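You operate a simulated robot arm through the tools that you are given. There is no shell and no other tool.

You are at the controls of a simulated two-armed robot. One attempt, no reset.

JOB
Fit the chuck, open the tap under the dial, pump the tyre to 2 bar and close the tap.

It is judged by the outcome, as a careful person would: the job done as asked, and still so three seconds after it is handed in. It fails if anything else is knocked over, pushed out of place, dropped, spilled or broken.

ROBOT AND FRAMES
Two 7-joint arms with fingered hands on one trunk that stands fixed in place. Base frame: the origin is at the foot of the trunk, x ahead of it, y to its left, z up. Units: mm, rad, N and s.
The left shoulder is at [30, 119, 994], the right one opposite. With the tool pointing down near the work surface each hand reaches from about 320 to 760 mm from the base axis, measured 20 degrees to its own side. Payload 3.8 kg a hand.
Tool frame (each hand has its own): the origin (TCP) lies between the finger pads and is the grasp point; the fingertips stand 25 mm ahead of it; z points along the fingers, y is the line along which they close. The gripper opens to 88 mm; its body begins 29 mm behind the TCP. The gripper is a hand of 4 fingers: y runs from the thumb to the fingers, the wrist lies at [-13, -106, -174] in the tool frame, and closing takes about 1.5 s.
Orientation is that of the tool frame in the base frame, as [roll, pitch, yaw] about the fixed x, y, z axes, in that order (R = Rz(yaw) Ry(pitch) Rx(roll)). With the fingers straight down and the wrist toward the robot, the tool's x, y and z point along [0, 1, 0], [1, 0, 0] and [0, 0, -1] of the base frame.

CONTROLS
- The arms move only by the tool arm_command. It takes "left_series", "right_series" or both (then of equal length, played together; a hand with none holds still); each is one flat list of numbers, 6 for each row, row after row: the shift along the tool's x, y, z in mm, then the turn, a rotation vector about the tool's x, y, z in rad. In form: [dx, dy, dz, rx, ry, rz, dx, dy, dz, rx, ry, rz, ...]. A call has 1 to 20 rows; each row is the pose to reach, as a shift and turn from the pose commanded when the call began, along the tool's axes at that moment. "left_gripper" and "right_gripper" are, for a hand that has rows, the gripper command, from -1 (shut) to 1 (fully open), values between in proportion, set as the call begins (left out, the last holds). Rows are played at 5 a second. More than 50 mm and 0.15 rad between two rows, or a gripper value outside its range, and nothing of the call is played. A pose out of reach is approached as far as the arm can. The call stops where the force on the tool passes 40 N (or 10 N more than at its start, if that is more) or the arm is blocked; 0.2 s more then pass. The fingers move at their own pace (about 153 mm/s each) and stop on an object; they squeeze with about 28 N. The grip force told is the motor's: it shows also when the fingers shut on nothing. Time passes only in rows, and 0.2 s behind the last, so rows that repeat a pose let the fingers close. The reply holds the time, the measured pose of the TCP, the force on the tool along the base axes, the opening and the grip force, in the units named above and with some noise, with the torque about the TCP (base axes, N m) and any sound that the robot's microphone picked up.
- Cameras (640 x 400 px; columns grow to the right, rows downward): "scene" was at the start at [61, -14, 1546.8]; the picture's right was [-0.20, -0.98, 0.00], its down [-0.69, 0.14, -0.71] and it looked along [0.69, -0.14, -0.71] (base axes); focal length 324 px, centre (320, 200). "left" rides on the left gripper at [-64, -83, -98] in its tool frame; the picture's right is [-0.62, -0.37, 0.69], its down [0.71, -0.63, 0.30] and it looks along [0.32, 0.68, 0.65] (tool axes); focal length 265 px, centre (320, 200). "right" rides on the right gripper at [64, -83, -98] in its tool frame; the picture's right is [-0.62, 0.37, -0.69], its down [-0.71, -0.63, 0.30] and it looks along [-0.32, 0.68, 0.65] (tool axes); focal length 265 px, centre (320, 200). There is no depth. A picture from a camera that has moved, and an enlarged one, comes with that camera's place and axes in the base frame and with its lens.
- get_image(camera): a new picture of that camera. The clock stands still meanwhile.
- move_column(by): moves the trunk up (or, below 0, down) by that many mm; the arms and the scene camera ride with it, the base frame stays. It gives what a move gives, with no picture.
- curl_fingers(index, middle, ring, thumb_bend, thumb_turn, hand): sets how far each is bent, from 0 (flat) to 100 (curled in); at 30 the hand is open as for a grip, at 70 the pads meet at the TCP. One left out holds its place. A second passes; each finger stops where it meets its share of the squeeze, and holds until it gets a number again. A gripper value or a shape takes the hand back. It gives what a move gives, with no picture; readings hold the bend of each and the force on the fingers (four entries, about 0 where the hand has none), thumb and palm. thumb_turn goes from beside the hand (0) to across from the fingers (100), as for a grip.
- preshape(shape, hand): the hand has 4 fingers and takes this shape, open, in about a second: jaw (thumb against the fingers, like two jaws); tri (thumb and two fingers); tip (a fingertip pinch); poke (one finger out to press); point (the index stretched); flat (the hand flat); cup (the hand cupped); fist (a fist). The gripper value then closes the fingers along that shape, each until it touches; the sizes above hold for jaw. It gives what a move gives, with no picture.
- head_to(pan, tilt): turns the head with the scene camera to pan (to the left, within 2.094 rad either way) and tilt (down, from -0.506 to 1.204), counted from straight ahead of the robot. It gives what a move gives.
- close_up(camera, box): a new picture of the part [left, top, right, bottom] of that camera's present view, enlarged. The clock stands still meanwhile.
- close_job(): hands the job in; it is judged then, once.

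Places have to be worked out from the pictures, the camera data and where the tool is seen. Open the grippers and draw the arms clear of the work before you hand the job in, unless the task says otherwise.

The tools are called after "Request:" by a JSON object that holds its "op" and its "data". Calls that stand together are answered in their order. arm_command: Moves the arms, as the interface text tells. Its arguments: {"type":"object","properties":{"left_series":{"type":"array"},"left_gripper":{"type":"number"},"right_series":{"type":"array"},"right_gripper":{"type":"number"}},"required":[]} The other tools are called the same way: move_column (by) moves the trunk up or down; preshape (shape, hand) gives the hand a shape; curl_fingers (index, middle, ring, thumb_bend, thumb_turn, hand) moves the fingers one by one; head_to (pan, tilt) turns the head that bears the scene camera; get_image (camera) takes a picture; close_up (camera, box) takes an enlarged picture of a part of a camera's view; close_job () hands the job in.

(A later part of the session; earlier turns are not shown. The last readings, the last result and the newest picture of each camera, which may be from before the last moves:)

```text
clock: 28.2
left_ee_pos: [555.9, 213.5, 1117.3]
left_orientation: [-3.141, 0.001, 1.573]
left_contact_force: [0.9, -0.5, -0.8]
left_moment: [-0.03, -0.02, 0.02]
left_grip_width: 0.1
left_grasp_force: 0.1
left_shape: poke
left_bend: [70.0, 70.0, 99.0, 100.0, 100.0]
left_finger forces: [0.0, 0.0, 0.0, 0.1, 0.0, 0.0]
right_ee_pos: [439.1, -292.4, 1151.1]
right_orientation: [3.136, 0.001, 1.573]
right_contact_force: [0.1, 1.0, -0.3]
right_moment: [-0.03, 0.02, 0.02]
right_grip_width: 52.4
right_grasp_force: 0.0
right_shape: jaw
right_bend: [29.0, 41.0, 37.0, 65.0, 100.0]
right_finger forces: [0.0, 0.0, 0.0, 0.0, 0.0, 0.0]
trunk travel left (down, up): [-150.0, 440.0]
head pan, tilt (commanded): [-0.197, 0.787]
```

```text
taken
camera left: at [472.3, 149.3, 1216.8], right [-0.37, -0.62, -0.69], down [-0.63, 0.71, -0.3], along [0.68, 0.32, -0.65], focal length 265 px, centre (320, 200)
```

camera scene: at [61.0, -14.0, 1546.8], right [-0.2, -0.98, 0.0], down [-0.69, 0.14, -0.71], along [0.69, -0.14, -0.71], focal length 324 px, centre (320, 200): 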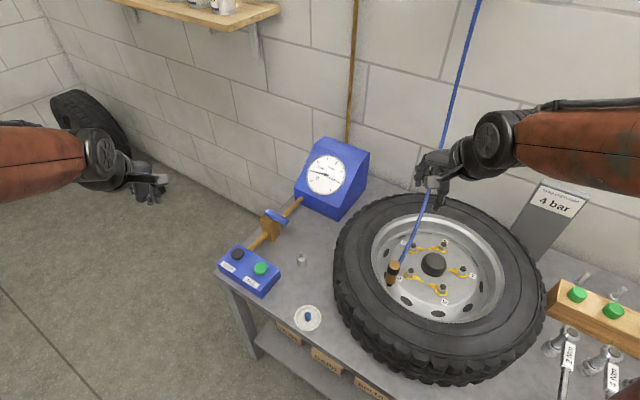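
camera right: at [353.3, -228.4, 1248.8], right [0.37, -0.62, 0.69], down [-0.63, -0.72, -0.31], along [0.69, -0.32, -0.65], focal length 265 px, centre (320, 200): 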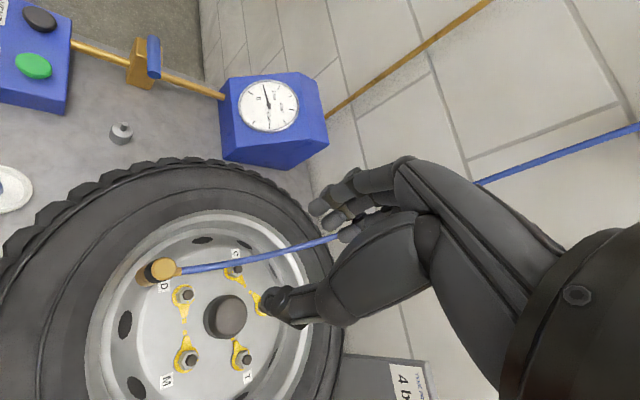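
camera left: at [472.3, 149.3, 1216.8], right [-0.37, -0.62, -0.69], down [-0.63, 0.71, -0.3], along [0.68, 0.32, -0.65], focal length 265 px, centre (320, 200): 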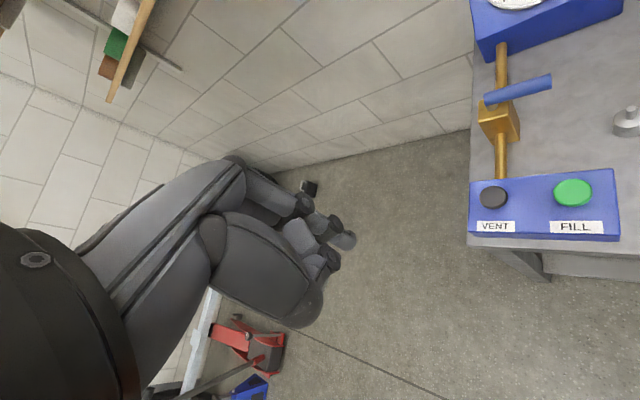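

The needle has moved now that the chuck is on. I zoom on the dial, the tap and the left hand's poke shape.

Request:
{"op": "close_up", "data": {"camera": "scene", "box": [290, 130, 390, 200]}}

Request:
{"op": "close_up", "data": {"camera": "right", "box": [210, 60, 340, 150]}}

Request:
{"op": "close_up", "data": {"camera": "left", "box": [180, 140, 400, 340]}}

Request:
{"op": "close_up", "data": {"camera": "right", "box": [60, 20, 240, 120]}}

Request:
{"op": "close_up", "data": {"camera": "scene", "box": [340, 150, 480, 300]}}

```text
5.71 times, centred on (340, 165) of scene
camera zoom: at [61.0, -14.0, 1546.8], right [-0.2, -0.98, 0.0], down [-0.69, 0.14, -0.71], along [0.69, -0.14, -0.71], focal length 1854 px, centre (206, 400)
```

zoom: 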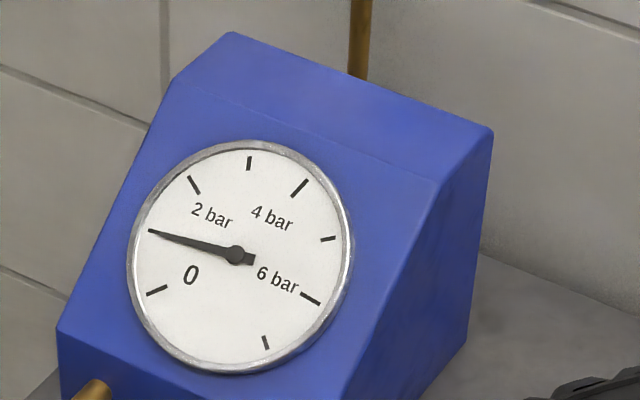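

```text
4.44 times, centred on (275, 105) of right
camera zoom: at [353.3, -228.4, 1248.8], right [0.37, -0.62, 0.69], down [-0.63, -0.72, -0.31], along [0.69, -0.32, -0.65], focal length 1180 px, centre (520, 622)
```

zoom: 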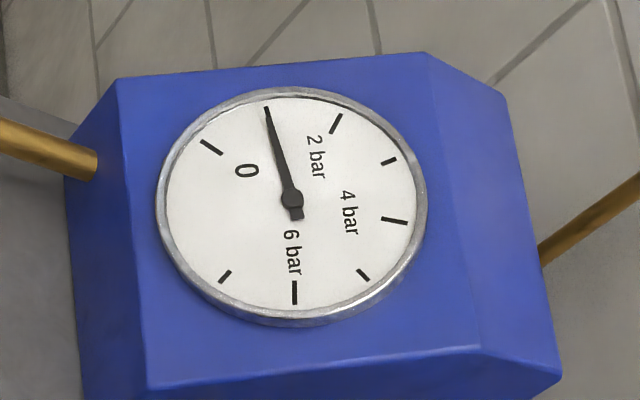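

```text
2.00 times, centred on (290, 240) of left
camera zoom: at [472.3, 149.3, 1216.8], right [-0.37, -0.62, -0.69], down [-0.63, 0.71, -0.3], along [0.68, 0.32, -0.65], focal length 531 px, centre (380, 120)
```

zoom: 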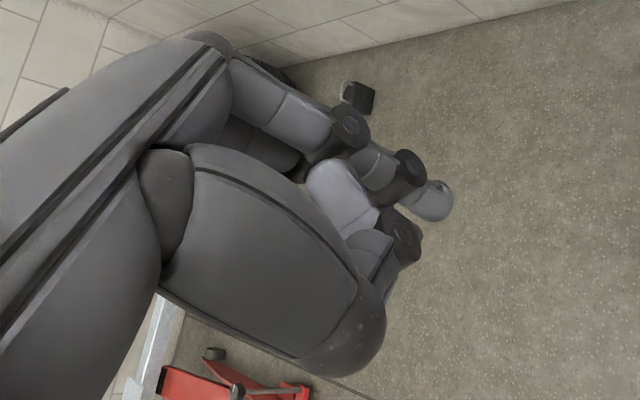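

```text
3.56 times, centred on (150, 70) of right
camera zoom: at [353.3, -228.4, 1248.8], right [0.37, -0.62, 0.69], down [-0.63, -0.72, -0.31], along [0.69, -0.32, -0.65], focal length 944 px, centre (924, 662)
```

zoom: 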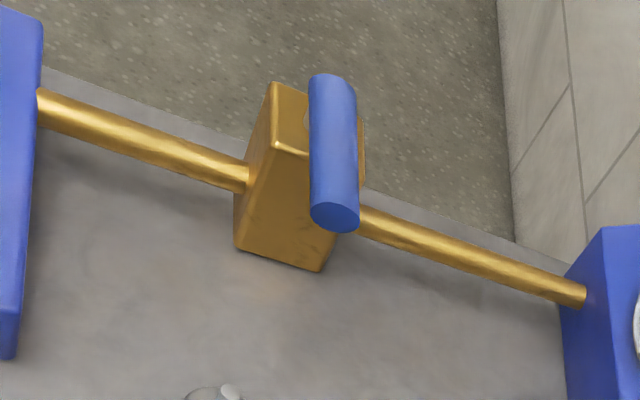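

```text
2.67 times, centred on (410, 225) of scene
camera zoom: at [61.0, -14.0, 1546.8], right [-0.2, -0.98, 0.0], down [-0.69, 0.14, -0.71], along [0.69, -0.14, -0.71], focal length 865 px, centre (80, 133)
```

zoom: 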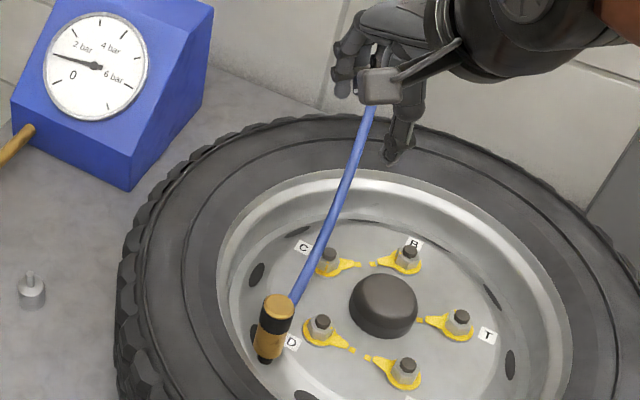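

The dial now shows 1 bar, so the chuck is sealed on the valve and the gauge reads the tyre. For turning the tap lever I want a long slim pusher, so I try the "point" shape on the left hand and look at it.

Request:
{"op": "preshape", "data": {"shape": "point", "hand": "left"}}

Request:
{"op": "get_image", "data": {"camera": "left"}}

Request:
{"op": "close_up", "data": {"camera": "scene", "box": [80, 110, 200, 240]}}

```text
clock: 29.1
left_ee_pos: [553.8, 212.9, 1117.8]
left_orientation: [3.141, 0.0, 1.571]
left_contact_force: [-0.2, -0.8, 1.0]
left_moment: [-0.03, -0.01, -0.02]
left_grip_width: 0.0
left_grasp_force: 0.1
left_shape: point
left_bend: [20.0, 100.0, 100.0, 98.0, 88.0]
left_finger forces: [0.1, 0.0, 0.0, 0.1, 0.0, 0.0]
right_ee_pos: [438.5, -292.7, 1151.2]
right_orientation: [3.137, 0.001, 1.574]
right_contact_force: [-0.2, 0.1, 0.1]
right_moment: [-0.01, 0.02, 0.02]
right_grip_width: 52.3
right_grasp_force: 0.0
right_shape: jaw
right_bend: [29.0, 41.0, 37.0, 65.0, 100.0]
right_finger forces: [0.0, 0.0, 0.0, 0.0, 0.1, 0.0]
trunk travel left (down, up): [-150.0, 440.0]
head pan, tilt (commanded): [-0.197, 0.787]
```

```text
taken
camera left: at [472.3, 149.2, 1216.8], right [-0.37, -0.62, -0.69], down [-0.63, 0.71, -0.3], along [0.68, 0.32, -0.65], focal length 265 px, centre (320, 200)
```

left: 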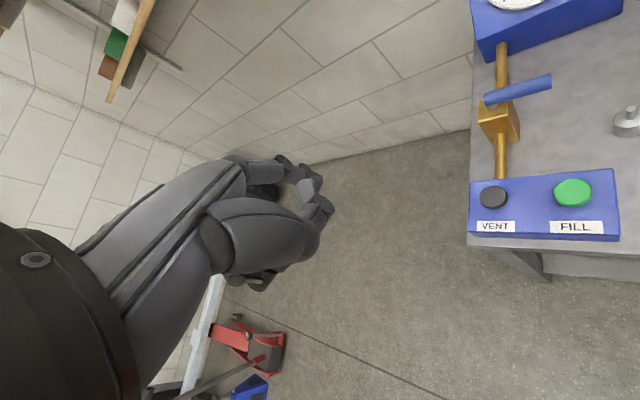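

```text
3.08 times, centred on (140, 175) of scene
camera zoom: at [61.0, -14.0, 1546.8], right [-0.2, -0.98, 0.0], down [-0.69, 0.14, -0.71], along [0.69, -0.14, -0.71], focal length 998 px, centre (874, 277)
```

zoom: 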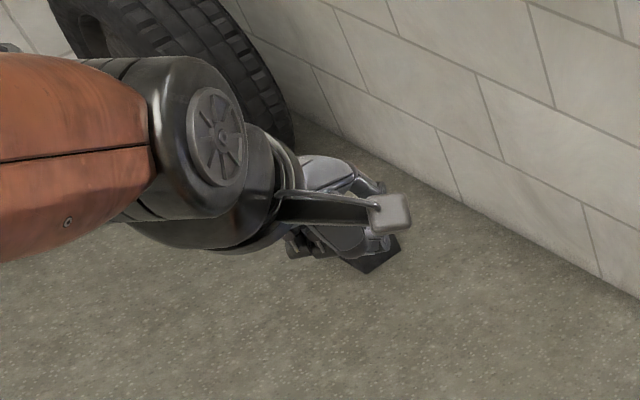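

I enlarge the left camera's view of the pointing hand to see where the index tip stands relative to the TCP.

Request:
{"op": "close_up", "data": {"camera": "left", "box": [200, 130, 380, 310]}}

Request:
{"op": "get_image", "data": {"camera": "right"}}

```text
2.22 times, centred on (290, 220) of left
camera zoom: at [472.3, 149.2, 1216.8], right [-0.37, -0.62, -0.69], down [-0.63, 0.71, -0.3], along [0.68, 0.32, -0.65], focal length 590 px, centre (387, 156)
```

zoom: 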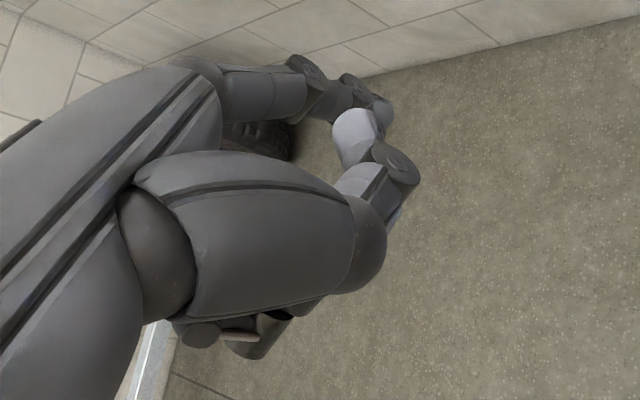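

```text
taken
camera right: at [353.3, -228.4, 1248.8], right [0.37, -0.62, 0.69], down [-0.63, -0.72, -0.31], along [0.69, -0.32, -0.65], focal length 265 px, centre (320, 200)
```

right: 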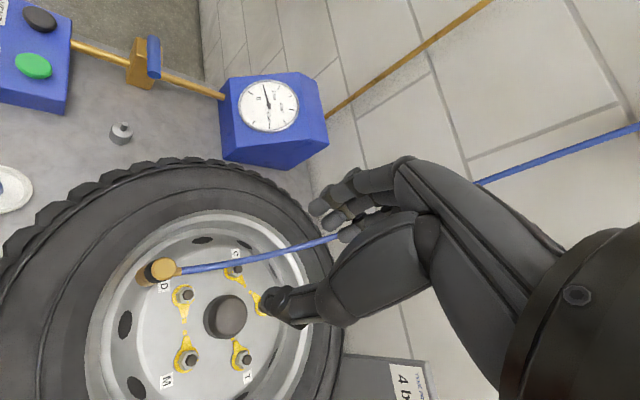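

The index tip in "point" shape stands about 57 mm ahead (tool y) and 24 mm below the TCP — a slim pusher. I bring the left hand over to the near-left side of the tap lever, staying high.

Request:
{"op": "arm_command", "data": {"left_series": [-28, 10, 20, 0, 0, 0, -57, 22, 44, 0, 0, 0, -86, 33, 68, 0, 0, 0, -115, 44, 92, 0, 0, 0, -144, 55, 116, 0, 0, 0, -173, 66, 142, 0, 0, 0, -202, 78, 168, 0, 0, 0, -202, 78, 168, 0, 0, 0]}}

Request:
{"op": "get_image", "data": {"camera": "left"}}

Request:
{"op": "close_up", "data": {"camera": "scene", "box": [210, 140, 370, 280]}}

Request:
{"op": "close_up", "data": {"camera": "right", "box": [40, 0, 280, 150]}}

```text
clock: 30.9
left_ee_pos: [632.4, 8.3, 951.1]
left_orientation: [3.141, 0.0, 1.571]
left_contact_force: [-0.1, 0.2, 0.1]
left_moment: [0.04, -0.01, -0.03]
left_grip_width: 0.0
left_grasp_force: 0.0
left_shape: point
left_bend: [20.0, 100.0, 100.0, 98.0, 88.0]
left_finger forces: [0.0, 0.0, 0.1, 0.0, 0.1, 0.1]
right_ee_pos: [438.3, -293.8, 1151.7]
right_orientation: [3.137, 0.003, 1.573]
right_contact_force: [-0.1, -1.0, -0.2]
right_moment: [-0.02, 0.01, 0.02]
right_grip_width: 52.6
right_grasp_force: 0.1
right_shape: jaw
right_bend: [29.0, 41.0, 37.0, 65.0, 100.0]
right_finger forces: [0.0, 0.0, 0.1, 0.1, 0.0, 0.0]
trunk travel left (down, up): [-150.0, 440.0]
head pan, tilt (commanded): [-0.197, 0.787]
```

```text
taken
camera left: at [549.7, -55.2, 1049.8], right [-0.37, -0.62, -0.69], down [-0.63, 0.71, -0.3], along [0.68, 0.32, -0.65], focal length 265 px, centre (320, 200)
```

left: 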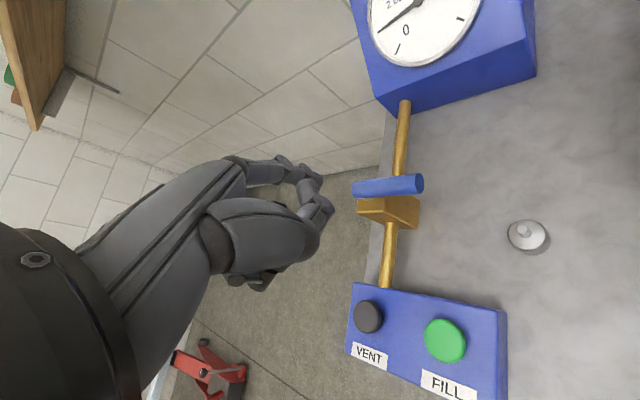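

```text
2.86 times, centred on (290, 210) of scene
camera zoom: at [60.5, -13.5, 1546.9], right [-0.2, -0.98, 0.0], down [-0.69, 0.14, -0.71], along [0.69, -0.14, -0.71], focal length 927 px, centre (406, 171)
```

zoom: 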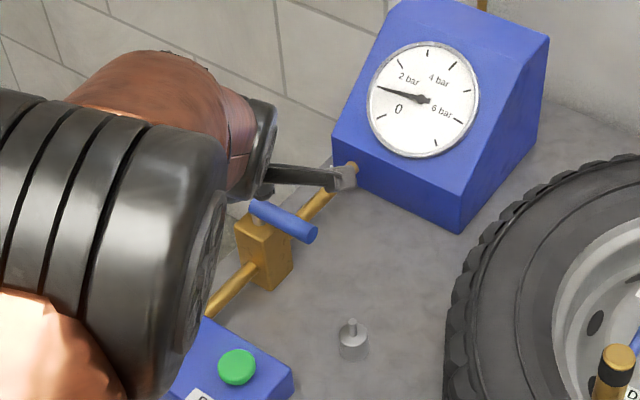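

```text
2.67 times, centred on (160, 75) of right
camera zoom: at [353.0, -227.9, 1249.0], right [0.37, -0.62, 0.69], down [-0.63, -0.72, -0.31], along [0.69, -0.32, -0.65], focal length 708 px, centre (747, 533)
```

zoom: 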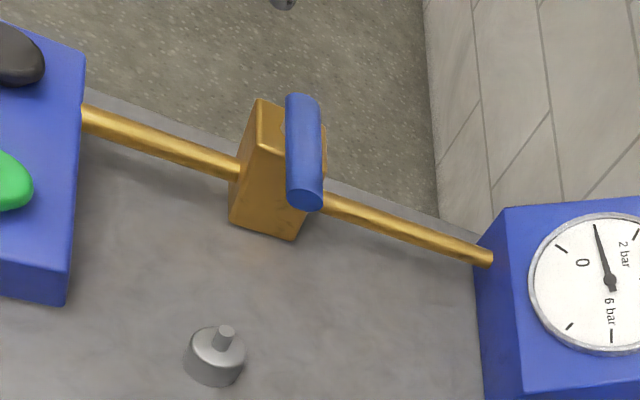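

The index tip should now be about 15 mm clear of the lever's near-left side, at r≈46 mm from its pivot. I lower in two stages, checking on the way.

Request:
{"op": "arm_command", "data": {"left_series": [0, 0, 20, 0, 0, 0, 0, 0, 40, 0, 0, 0, 0, 0, 60, 0, 0, 0, 0, 0, 80, 0, 0, 0, 0, 0, 80, 0, 0, 0]}}

Request:
{"op": "get_image", "data": {"camera": "left"}}

Request:
{"op": "get_image", "data": {"camera": "right"}}

Request:
{"op": "get_image", "data": {"camera": "scene"}}

```text
clock: 32.1
left_ee_pos: [633.6, 12.0, 869.0]
left_orientation: [3.141, 0.003, 1.57]
left_contact_force: [0.9, -0.5, -0.3]
left_moment: [0.04, -0.05, -0.04]
left_grip_width: 0.0
left_grasp_force: 0.0
left_shape: point
left_bend: [20.0, 100.0, 100.0, 98.0, 88.0]
left_finger forces: [0.1, 0.0, 0.0, 0.0, 0.0, 0.1]
right_ee_pos: [439.3, -292.0, 1152.1]
right_orientation: [3.139, -0.001, 1.573]
right_contact_force: [0.0, -0.9, -0.4]
right_moment: [0.02, -0.05, -0.01]
right_grip_width: 52.7
right_grasp_force: 0.0
right_shape: jaw
right_bend: [29.0, 41.0, 37.0, 65.0, 100.0]
right_finger forces: [0.0, 0.0, 0.0, 0.0, 0.1, 0.0]
trunk travel left (down, up): [-150.0, 440.0]
head pan, tilt (commanded): [-0.197, 0.787]
```

```text
taken
camera left: at [549.4, -52.3, 968.7], right [-0.37, -0.62, -0.69], down [-0.63, 0.71, -0.3], along [0.68, 0.32, -0.65], focal length 265 px, centre (320, 200)
```

left: 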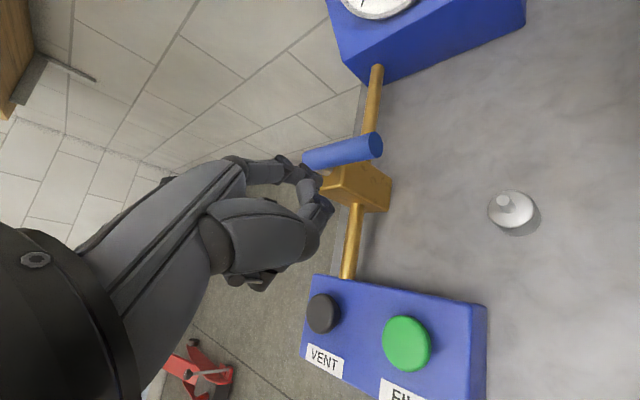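

```text
taken
camera right: at [353.3, -228.4, 1248.9], right [0.37, -0.62, 0.69], down [-0.63, -0.72, -0.31], along [0.69, -0.32, -0.65], focal length 265 px, centre (320, 200)
```

right: 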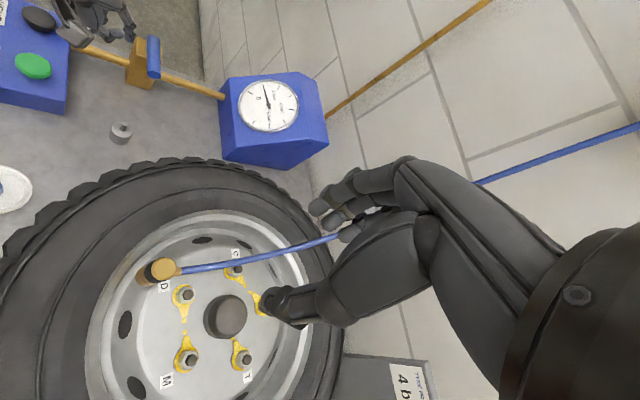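

```text
taken
camera scene: at [60.8, -14.1, 1546.8], right [-0.2, -0.98, 0.0], down [-0.69, 0.14, -0.71], along [0.69, -0.14, -0.71], focal length 324 px, centre (320, 200)
```

scene: 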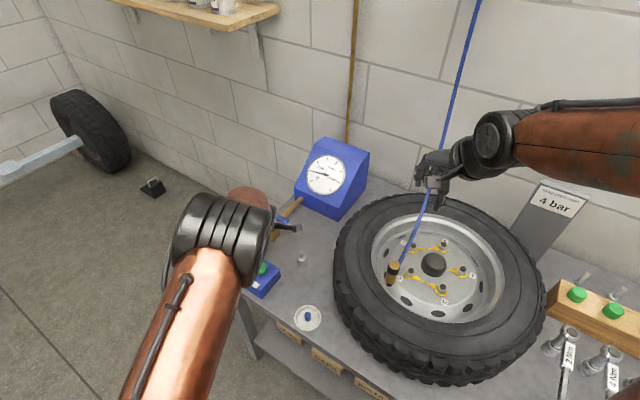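

I zoom the right camera on the left hand near the tap to see the index relative to the lever.

Request:
{"op": "close_up", "data": {"camera": "right", "box": [20, 0, 220, 120]}}

Request:
{"op": "close_up", "data": {"camera": "left", "box": [240, 100, 440, 240]}}

```text
3.20 times, centred on (120, 60) of right
camera zoom: at [353.3, -228.4, 1248.9], right [0.37, -0.62, 0.69], down [-0.63, -0.72, -0.31], along [0.69, -0.32, -0.65], focal length 849 px, centre (960, 648)
```

zoom: 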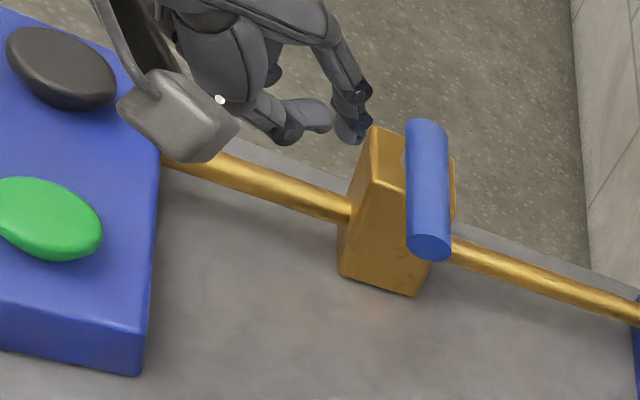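

```text
2.86 times, centred on (340, 170) of left
camera zoom: at [549.4, -52.3, 968.7], right [-0.37, -0.62, -0.69], down [-0.63, 0.71, -0.3], along [0.68, 0.32, -0.65], focal length 758 px, centre (263, 286)
```

zoom: 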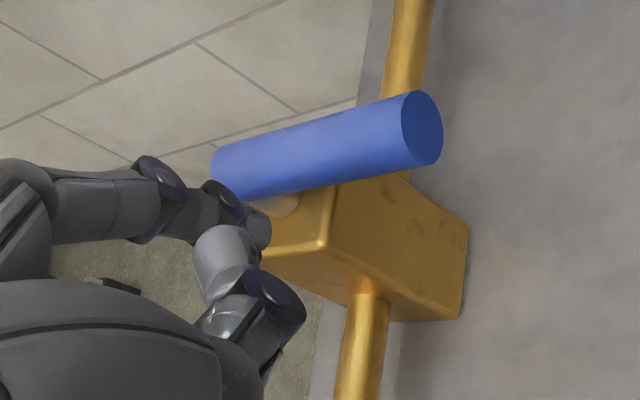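

From the right camera the index hangs clear to the left of the tap body. I lower another 43 mm so the tip reaches lever height.

Request:
{"op": "arm_command", "data": {"left_series": [0, 0, 15, 0, 0, 0, 0, 0, 30, 0, 0, 0, 0, 0, 43, 0, 0, 0, 0, 0, 43, 0, 0, 0]}}

Request:
{"op": "close_up", "data": {"camera": "right", "box": [20, 0, 220, 120]}}

Request:
{"op": "close_up", "data": {"camera": "left", "box": [240, 60, 440, 220]}}

```text
clock: 33.1
left_ee_pos: [634.2, 10.6, 828.2]
left_orientation: [-3.14, -0.001, 1.569]
left_contact_force: [-0.4, -0.2, -0.9]
left_moment: [0.01, 0.01, 0.0]
left_grip_width: 0.0
left_grasp_force: 0.0
left_shape: point
left_bend: [20.0, 100.0, 100.0, 98.0, 88.0]
left_finger forces: [0.1, 0.1, 0.1, 0.0, 0.0, 0.0]
right_ee_pos: [438.5, -293.1, 1150.7]
right_orientation: [3.138, 0.001, 1.571]
right_contact_force: [0.1, -0.2, 0.2]
right_moment: [-0.01, 0.01, -0.01]
right_grip_width: 52.5
right_grasp_force: 0.1
right_shape: jaw
right_bend: [29.0, 41.0, 37.0, 65.0, 100.0]
right_finger forces: [0.0, 0.1, 0.0, 0.0, 0.1, 0.0]
trunk travel left (down, up): [-150.0, 440.0]
head pan, tilt (commanded): [-0.197, 0.787]
```

```text
3.20 times, centred on (120, 60) of right
camera zoom: at [353.3, -228.4, 1248.8], right [0.37, -0.62, 0.69], down [-0.63, -0.72, -0.31], along [0.69, -0.32, -0.65], focal length 849 px, centre (960, 648)
```

zoom: 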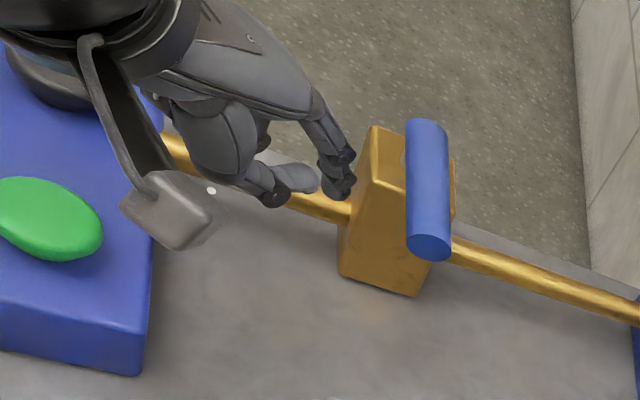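

```text
2.50 times, centred on (340, 140) of left
camera zoom: at [551.5, -52.9, 926.6], right [-0.37, -0.62, -0.69], down [-0.63, 0.71, -0.3], along [0.68, 0.32, -0.65], focal length 664 px, centre (270, 350)
```

zoom: 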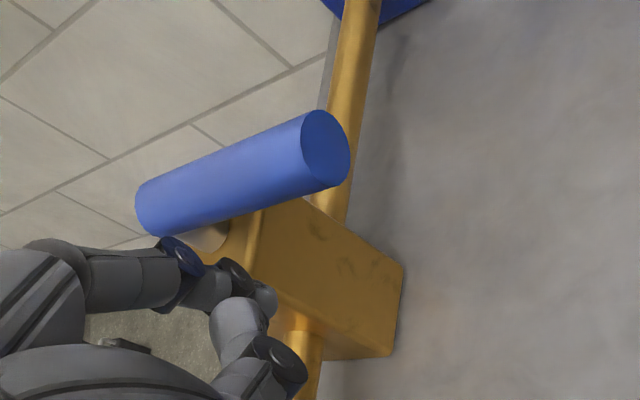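

The tip hangs beside the lever, about 18 mm from touching. I now push gently along the opening arc (counter-clockwise seen from above) for the first ~20° to see whether the lever yields.

Request:
{"op": "arm_command", "data": {"left_series": [-10, 5, 0, 0, 0, 0, -19, 9, 0, 0, 0, 0, -22, 11.5, 0, 0, 0, 0, -25.5, 13.7, 0, 0, 0, 0, -28.5, 16, 0, 0, 0, 0, -31.5, 18.2, 0, 0, 0, 0]}}

Request:
{"op": "close_up", "data": {"camera": "right", "box": [20, 0, 220, 120]}}

Request:
{"op": "close_up", "data": {"camera": "left", "box": [240, 60, 440, 220]}}

```text
clock: 34.5
left_ee_pos: [649.7, -18.3, 825.9]
left_orientation: [-3.141, -0.001, 1.572]
left_contact_force: [-3.4, 4.2, -0.3]
left_moment: [0.07, 0.06, 0.18]
left_grip_width: 80.8
left_grasp_force: 0.0
left_shape: point
left_bend: [23.0, 100.0, 100.0, 98.0, 88.0]
left_finger forces: [6.2, 0.0, 0.0, 0.0, 0.0, 0.1]
right_ee_pos: [437.8, -291.3, 1151.7]
right_orientation: [3.138, 0.0, 1.572]
right_contact_force: [-0.3, 1.1, -0.3]
right_moment: [0.01, 0.0, 0.01]
right_grip_width: 52.4
right_grasp_force: 0.0
right_shape: jaw
right_bend: [29.0, 41.0, 37.0, 65.0, 100.0]
right_finger forces: [0.0, 0.0, 0.0, 0.0, 0.1, 0.0]
trunk travel left (down, up): [-150.0, 440.0]
head pan, tilt (commanded): [-0.197, 0.787]
```

```text
3.20 times, centred on (120, 60) of right
camera zoom: at [353.0, -227.8, 1249.0], right [0.37, -0.62, 0.69], down [-0.63, -0.72, -0.31], along [0.69, -0.32, -0.65], focal length 849 px, centre (960, 648)
```

zoom: 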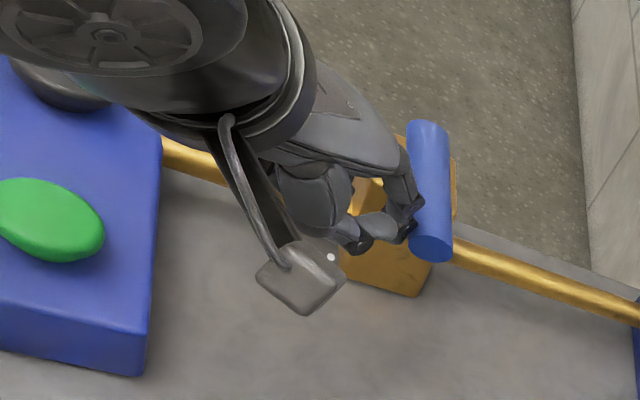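

```text
2.50 times, centred on (340, 140) of left
camera zoom: at [567.8, -82.8, 924.8], right [-0.37, -0.62, -0.69], down [-0.63, 0.71, -0.3], along [0.68, 0.33, -0.65], focal length 664 px, centre (270, 350)
```

zoom: 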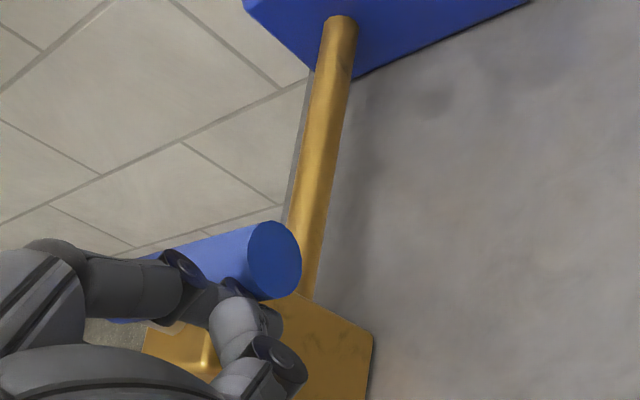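

The index has touched (about 6 N) but the lever has not visibly moved yet. I push a few mm further along the same direction and watch the force and lever.

Request:
{"op": "arm_command", "data": {"left_series": [-2.5, 2.5, 0, 0, 0, 0, -5, 5, 0, 0, 0, 0, -7, 8, 0, 0, 0, 0]}}

Request:
{"op": "close_up", "data": {"camera": "right", "box": [20, 0, 220, 120]}}

Request:
{"op": "close_up", "data": {"camera": "left", "box": [240, 60, 440, 220]}}

```text
clock: 35.3
left_ee_pos: [658.6, -24.1, 829.1]
left_orientation: [3.139, 0.0, 1.572]
left_contact_force: [-11.8, 12.0, 6.6]
left_moment: [0.06, -0.19, 0.47]
left_grip_width: 80.4
left_grasp_force: 0.0
left_shape: point
left_bend: [28.0, 100.0, 100.0, 98.0, 88.0]
left_finger forces: [19.0, 0.0, 0.0, 0.1, 0.1, 0.1]
right_ee_pos: [436.0, -289.8, 1153.5]
right_orientation: [3.135, 0.002, 1.574]
right_contact_force: [-0.1, 0.8, -0.1]
right_moment: [0.01, -0.02, -0.03]
right_grip_width: 52.3
right_grasp_force: 0.1
right_shape: jaw
right_bend: [29.0, 41.0, 37.0, 65.0, 100.0]
right_finger forces: [0.0, 0.0, 0.1, 0.0, 0.0, 0.1]
trunk travel left (down, up): [-150.0, 440.0]
head pan, tilt (commanded): [-0.197, 0.787]
```

```text
3.20 times, centred on (120, 60) of right
camera zoom: at [351.1, -226.5, 1249.9], right [0.37, -0.62, 0.7], down [-0.63, -0.72, -0.31], along [0.69, -0.32, -0.65], focal length 849 px, centre (960, 648)
```

zoom: 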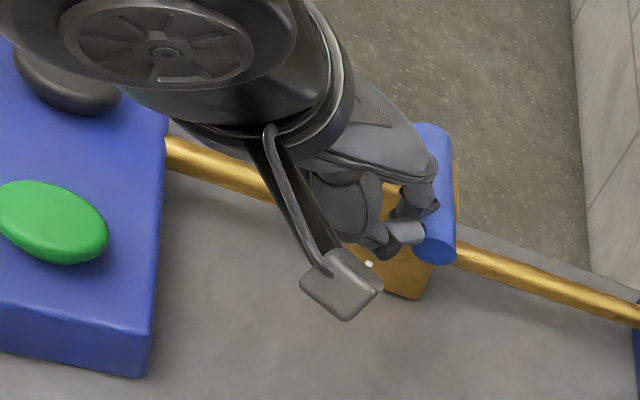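

```text
2.50 times, centred on (340, 140) of left
camera zoom: at [575.8, -88.7, 926.9], right [-0.37, -0.62, -0.69], down [-0.63, 0.71, -0.3], along [0.68, 0.33, -0.65], focal length 664 px, centre (270, 350)
```

zoom: 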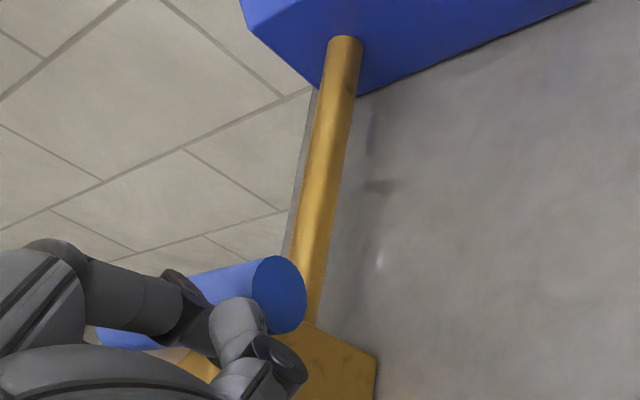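

At 17 N the lever does not turn this way, so it seems to open the other way (clockwise from above, toward the button box). I back the left finger off and lift it clear.

Request:
{"op": "arm_command", "data": {"left_series": [8, -6, 0, 0, 0, 0, 20, -12, 0, 0, 0, 0, 36, -22, 0, 0, 0, 0, 36, -22, -30, 0, 0, 0, 36, -22, -65, 0, 0, 0, 40, -22, -100, 0, 0, 0, 75, -30, -135, 0, 0, 0, 115, -45, -150, 0, 0, 0, 155, -60, -150, 0, 0, 0, 195, -80, -150, 0, 0, 0, 220, -95, -150, 0, 0, 0]}}

Request:
{"op": "close_up", "data": {"camera": "right", "box": [20, 0, 220, 120]}}

Request:
{"op": "get_image", "data": {"camera": "scene"}}

```text
refused: row 7 steps farther than a row can; nothing moved
```

```text
3.20 times, centred on (120, 60) of right
camera zoom: at [351.1, -226.5, 1249.9], right [0.37, -0.62, 0.7], down [-0.63, -0.72, -0.31], along [0.69, -0.32, -0.65], focal length 849 px, centre (960, 648)
```

zoom: 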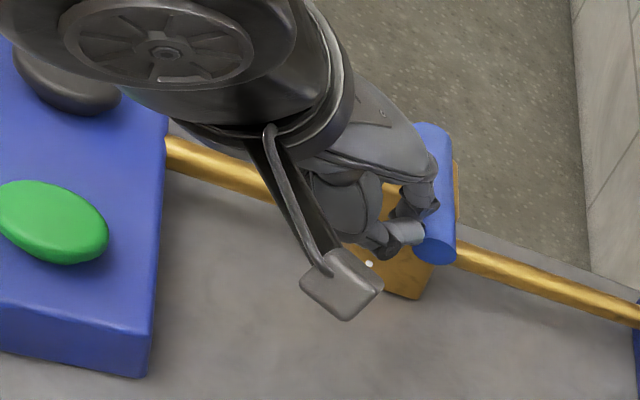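

```text
taken
camera scene: at [57.9, -12.0, 1547.0], right [-0.19, -0.98, 0.0], down [-0.69, 0.14, -0.71], along [0.69, -0.14, -0.71], focal length 324 px, centre (320, 200)
```

scene: 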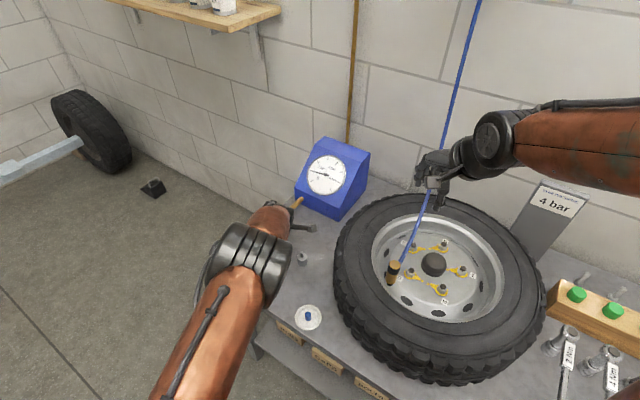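

One row was too long, so nothing moved. I repeat the retreat with shorter steps.

Request:
{"op": "arm_command", "data": {"left_series": [8, -6, 0, 0, 0, 0, 20, -12, 0, 0, 0, 0, 36, -22, 0, 0, 0, 0, 36, -22, -30, 0, 0, 0, 36, -22, -65, 0, 0, 0, 40, -22, -100, 0, 0, 0, 65, -28, -130, 0, 0, 0, 100, -38, -150, 0, 0, 0, 138, -52, -150, 0, 0, 0, 175, -70, -150, 0, 0, 0, 210, -90, -150, 0, 0, 0]}}

Request:
{"op": "close_up", "data": {"camera": "right", "box": [20, 0, 220, 120]}}

Request:
{"op": "get_image", "data": {"camera": "scene"}}

```text
clock: 37.7
left_ee_pos: [572.1, 182.0, 974.8]
left_orientation: [-3.141, 0.001, 1.567]
left_contact_force: [-0.8, 0.2, -0.4]
left_moment: [-0.02, 0.0, 0.02]
left_grip_width: 80.8
left_grasp_force: 0.1
left_shape: point
left_bend: [20.0, 100.0, 100.0, 98.0, 88.0]
left_finger forces: [0.1, 0.0, 0.1, 0.0, 0.0, 0.0]
right_ee_pos: [438.6, -291.9, 1151.0]
right_orientation: [3.141, 0.002, 1.572]
right_contact_force: [0.5, -0.5, -0.2]
right_moment: [0.0, -0.02, -0.01]
right_grip_width: 52.2
right_grasp_force: 0.1
right_shape: jaw
right_bend: [29.0, 41.0, 37.0, 65.0, 100.0]
right_finger forces: [0.0, 0.1, 0.0, 0.0, 0.0, 0.0]
trunk travel left (down, up): [-150.0, 440.0]
head pan, tilt (commanded): [-0.197, 0.787]
```

```text
3.20 times, centred on (120, 60) of right
camera zoom: at [352.9, -227.6, 1249.1], right [0.37, -0.62, 0.69], down [-0.63, -0.72, -0.31], along [0.69, -0.32, -0.65], focal length 849 px, centre (960, 648)
```

zoom: 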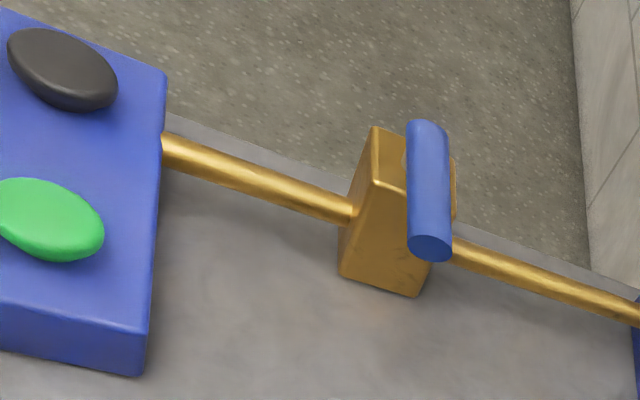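

```text
taken
camera scene: at [60.5, -13.0, 1546.8], right [-0.2, -0.98, 0.0], down [-0.69, 0.14, -0.71], along [0.69, -0.14, -0.71], focal length 324 px, centre (320, 200)
```

scene: 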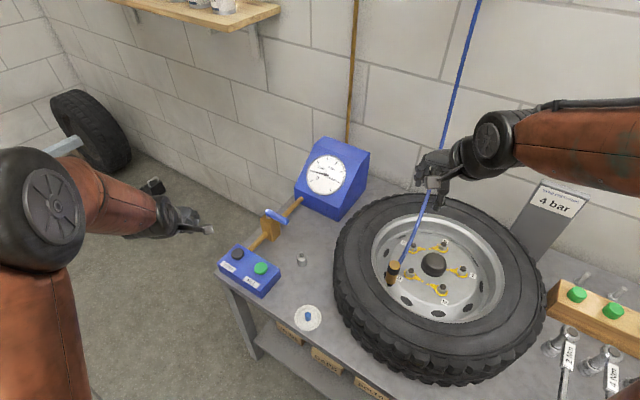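

The lever is unchanged, so it must turn the other way. I open the right hand wide and move it to the far-right side of the lever; its index will push the lever to the left (clockwise), while the left hand waits clear.

Request:
{"op": "arm_command", "data": {"right_series": [20, 22, 12, 0, 0, 0, 45, 48, 28, 0, 0, 0, 70, 74, 48, 0, 0, 0, 95, 100, 68, 0, 0, 0, 120, 126, 88, 0, 0, 0, 145, 152, 108, 0, 0, 0, 170, 178, 130, 0, 0, 0, 195, 204, 152, 0, 0, 0, 215, 226, 172, 0, 0, 0, 230, 243, 191, 0, 0, 0, 230, 243, 191, 0, 0, 0], "right_gripper": 1}}

Request:
{"op": "get_image", "data": {"camera": "right"}}

Request:
{"op": "get_image", "data": {"camera": "scene"}}

Request:
{"op": "get_image", "data": {"camera": "left"}}

```text
clock: 40.1
left_ee_pos: [573.9, 182.5, 976.1]
left_orientation: [-3.141, 0.002, 1.571]
left_contact_force: [-0.3, 0.0, 0.3]
left_moment: [0.0, -0.01, 0.03]
left_grip_width: 80.6
left_grasp_force: 0.1
left_shape: point
left_bend: [20.0, 100.0, 100.0, 98.0, 88.0]
left_finger forces: [0.0, 0.0, 0.1, 0.1, 0.0, 0.0]
right_ee_pos: [682.9, -61.6, 960.6]
right_orientation: [3.137, 0.002, 1.572]
right_contact_force: [0.8, 0.2, 0.3]
right_moment: [-0.02, 0.01, 0.01]
right_grip_width: 87.9
right_grasp_force: 0.0
right_shape: jaw
right_bend: [30.0, 30.0, 30.0, 30.0, 98.0]
right_finger forces: [0.0, 0.1, 0.0, 0.0, 0.1, 0.0]
trunk travel left (down, up): [-150.0, 440.0]
head pan, tilt (commanded): [-0.197, 0.787]
```

```text
taken
camera right: at [596.9, 3.3, 1058.4], right [0.37, -0.62, 0.69], down [-0.63, -0.72, -0.31], along [0.69, -0.32, -0.65], focal length 265 px, centre (320, 200)
```

right: 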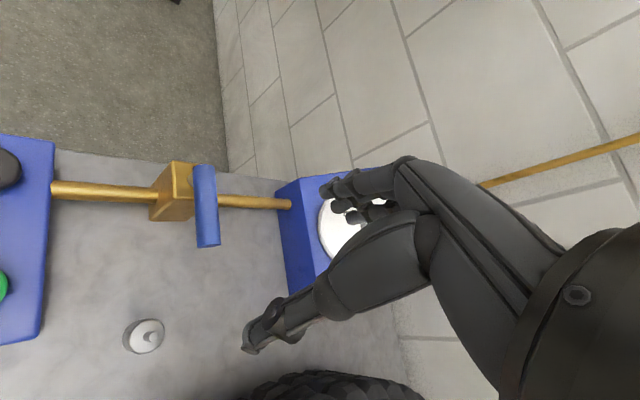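

```text
taken
camera scene: at [60.7, -14.2, 1546.8], right [-0.2, -0.98, 0.0], down [-0.69, 0.14, -0.71], along [0.69, -0.14, -0.71], focal length 324 px, centre (320, 200)
```

scene: 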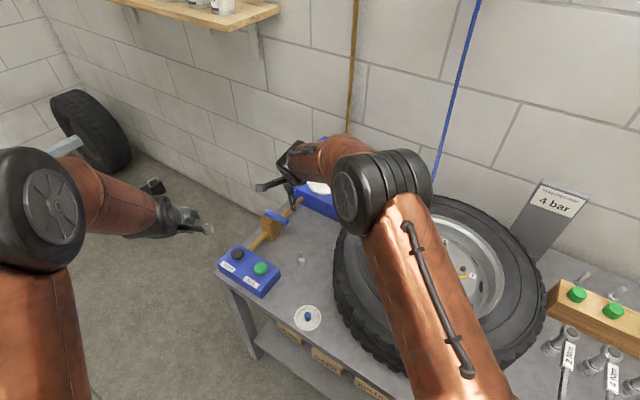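

```text
taken
camera left: at [489.5, 118.5, 1074.3], right [-0.37, -0.62, -0.69], down [-0.63, 0.71, -0.3], along [0.68, 0.32, -0.65], focal length 265 px, centre (320, 200)
```

left: 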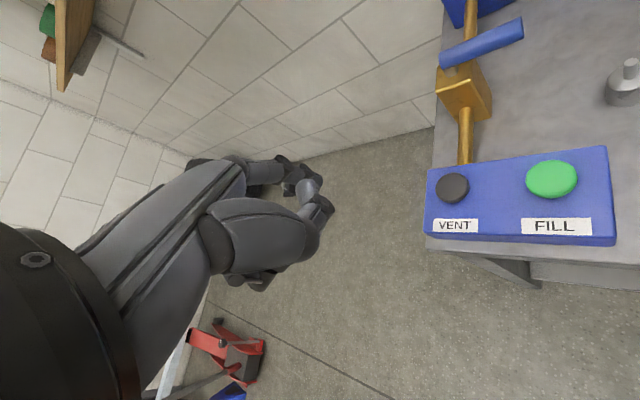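

The lever end appears where expected in the right view. I lower the right hand with the index about 12 mm clear of the lever's far-right side, checking before the last part.

Request:
{"op": "arm_command", "data": {"right_series": [0, 0, 25, 0, 0, 0, 0, 0, 50, 0, 0, 0, 0, 0, 75, 0, 0, 0, 0, 0, 95, 0, 0, 0, 0, 0, 95, 0, 0, 0]}}

Request:
{"op": "get_image", "data": {"camera": "right"}}

Request:
{"op": "close_up", "data": {"camera": "left", "box": [400, 0, 640, 150]}}

Request:
{"op": "close_up", "data": {"camera": "scene", "box": [220, 130, 380, 280]}}

```text
clock: 41.3
left_ee_pos: [572.1, 181.6, 975.1]
left_orientation: [-3.14, -0.001, 1.571]
left_contact_force: [0.5, -0.2, 0.1]
left_moment: [0.02, -0.03, 0.0]
left_grip_width: 80.7
left_grasp_force: 0.0
left_shape: point
left_bend: [20.0, 100.0, 100.0, 98.0, 88.0]
left_finger forces: [0.0, 0.0, 0.1, 0.1, 0.0, 0.0]
right_ee_pos: [682.2, -62.4, 865.1]
right_orientation: [3.138, -0.001, 1.572]
right_contact_force: [0.2, 0.9, 0.9]
right_moment: [-0.03, -0.02, -0.01]
right_grip_width: 88.2
right_grasp_force: 0.1
right_shape: jaw
right_bend: [30.0, 30.0, 30.0, 30.0, 98.0]
right_finger forces: [0.0, 0.1, 0.0, 0.0, 0.0, 0.0]
trunk travel left (down, up): [-150.0, 440.0]
head pan, tilt (commanded): [-0.197, 0.787]
```

```text
taken
camera right: at [596.8, 2.2, 962.8], right [0.37, -0.62, 0.69], down [-0.63, -0.72, -0.31], along [0.69, -0.32, -0.65], focal length 265 px, centre (320, 200)
```

right: 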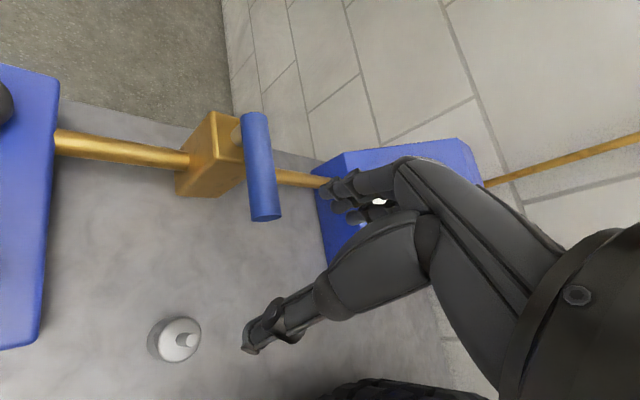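

```text
2.67 times, centred on (520, 75) of left
camera zoom: at [489.7, 118.6, 1074.2], right [-0.37, -0.62, -0.69], down [-0.63, 0.71, -0.3], along [0.68, 0.32, -0.65], focal length 708 px, centre (-213, 533)
```

zoom: 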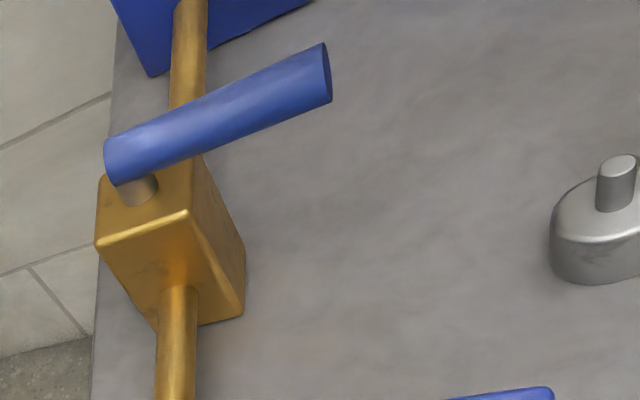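

```text
2.67 times, centred on (300, 205) of scene
camera zoom: at [61.1, -14.0, 1546.8], right [-0.2, -0.98, 0.0], down [-0.69, 0.14, -0.71], along [0.69, -0.14, -0.71], focal length 865 px, centre (373, 187)
```

zoom: 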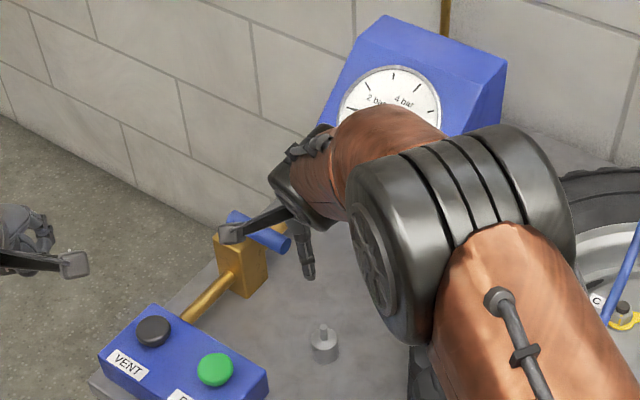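

The right hand's fingers hang to the right of the lever with clearance. I lower 37 mm to lever height, then push gently to the left along the clockwise arc for the first ~17°.

Request:
{"op": "arm_command", "data": {"right_series": [0, 0, 18, 0, 0, 0, 0, 0, 37, 0, 0, 0, 0, 0, 37, 0, 0, 0, 6.5, -6, 37, 0, 0, 0, 13, -12, 37, 0, 0, 0, 17, -18, 37, 0, 0, 0, 21, -25, 37, 0, 0, 0]}}

Request:
{"op": "get_image", "data": {"camera": "right"}}

Request:
{"op": "close_up", "data": {"camera": "left", "box": [400, 0, 640, 150]}}

```text
clock: 42.9
left_ee_pos: [572.2, 182.3, 976.3]
left_orientation: [3.139, -0.001, 1.571]
left_contact_force: [0.1, 0.2, 0.0]
left_moment: [0.0, 0.0, -0.01]
left_grip_width: 80.7
left_grasp_force: 0.1
left_shape: point
left_bend: [20.0, 100.0, 100.0, 98.0, 88.0]
left_finger forces: [0.1, 0.0, 0.0, 0.0, 0.0, 0.1]
right_ee_pos: [659.2, -41.7, 829.1]
right_orientation: [3.138, -0.001, 1.572]
right_contact_force: [1.0, 0.1, 0.0]
right_moment: [0.0, -0.02, -0.03]
right_grip_width: 87.7
right_grasp_force: 0.2
right_shape: jaw
right_bend: [29.0, 30.0, 30.0, 30.0, 98.0]
right_finger forces: [1.0, 0.0, 0.1, 0.0, 0.0, 0.1]
trunk travel left (down, up): [-150.0, 440.0]
head pan, tilt (commanded): [-0.197, 0.787]
```

```text
taken
camera right: at [573.0, 22.9, 925.5], right [0.37, -0.62, 0.69], down [-0.63, -0.72, -0.31], along [0.69, -0.32, -0.65], focal length 265 px, centre (320, 200)
```

right: 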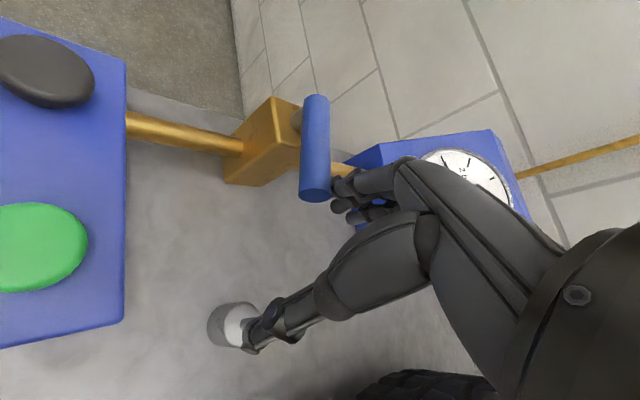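

```text
2.67 times, centred on (520, 75) of left
camera zoom: at [489.8, 118.8, 1074.1], right [-0.37, -0.62, -0.69], down [-0.63, 0.71, -0.3], along [0.68, 0.32, -0.65], focal length 708 px, centre (-213, 533)
```

zoom: 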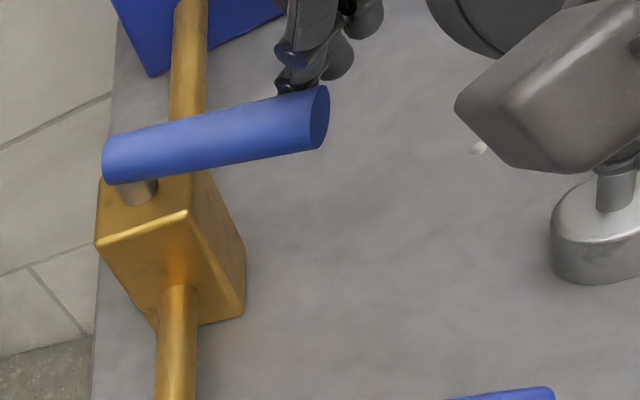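

The lever is turning freely this way (about 1 N). I continue around the arc toward the position in line with the pipe.

Request:
{"op": "arm_command", "data": {"right_series": [5, -4, 0, 0, 0, 0, 10.5, -8, 0, 0, 0, 0, 16.5, -11, 0, 0, 0, 0, 23, -13.5, 0, 0, 0, 0, 30, -15, 0, 0, 0, 0, 36.5, -16, 0, 0, 0, 0, 43.5, -15.5, 0, 0, 0, 0, 50, -14.5, 0, 0, 0, 0]}}

Request:
{"op": "get_image", "data": {"camera": "right"}}

Request:
{"op": "close_up", "data": {"camera": "left", "box": [400, 0, 640, 150]}}

```text
clock: 44.7
left_ee_pos: [571.6, 183.6, 975.6]
left_orientation: [-3.142, -0.001, 1.571]
left_contact_force: [0.7, 0.2, 0.3]
left_moment: [0.02, 0.04, -0.01]
left_grip_width: 80.7
left_grasp_force: 0.0
left_shape: point
left_bend: [20.0, 100.0, 100.0, 98.0, 88.0]
left_finger forces: [0.0, 0.0, 0.1, 0.0, 0.0, 0.0]
right_ee_pos: [643.9, 8.0, 829.6]
right_orientation: [3.137, 0.001, 1.572]
right_contact_force: [-0.2, -1.2, 0.1]
right_moment: [0.01, 0.03, -0.05]
right_grip_width: 87.8
right_grasp_force: 0.1
right_shape: jaw
right_bend: [31.0, 30.0, 30.0, 30.0, 98.0]
right_finger forces: [1.3, 0.0, 0.1, 0.0, 0.1, 0.0]
trunk travel left (down, up): [-150.0, 440.0]
head pan, tilt (commanded): [-0.197, 0.787]
```

```text
taken
camera right: at [559.2, 72.4, 926.1], right [0.37, -0.62, 0.69], down [-0.63, -0.72, -0.31], along [0.69, -0.32, -0.65], focal length 265 px, centre (320, 200)
```

right: 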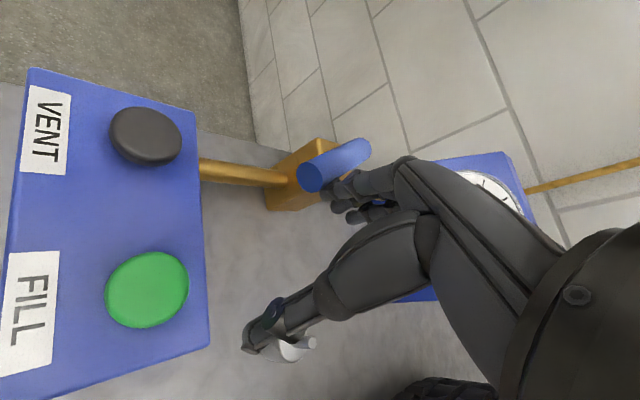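

```text
2.67 times, centred on (520, 75) of left
camera zoom: at [489.8, 118.7, 1074.1], right [-0.37, -0.62, -0.69], down [-0.63, 0.71, -0.3], along [0.68, 0.32, -0.65], focal length 708 px, centre (-213, 533)
```

zoom: 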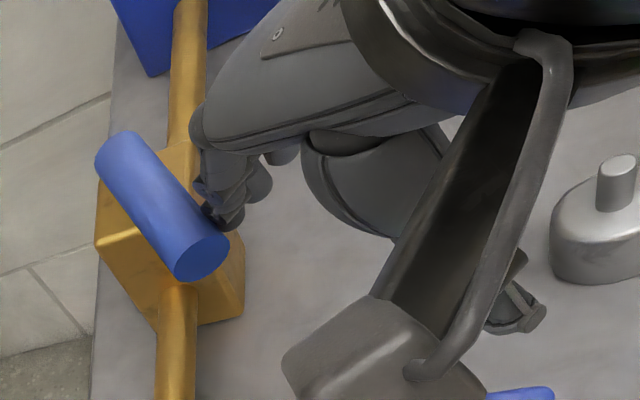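

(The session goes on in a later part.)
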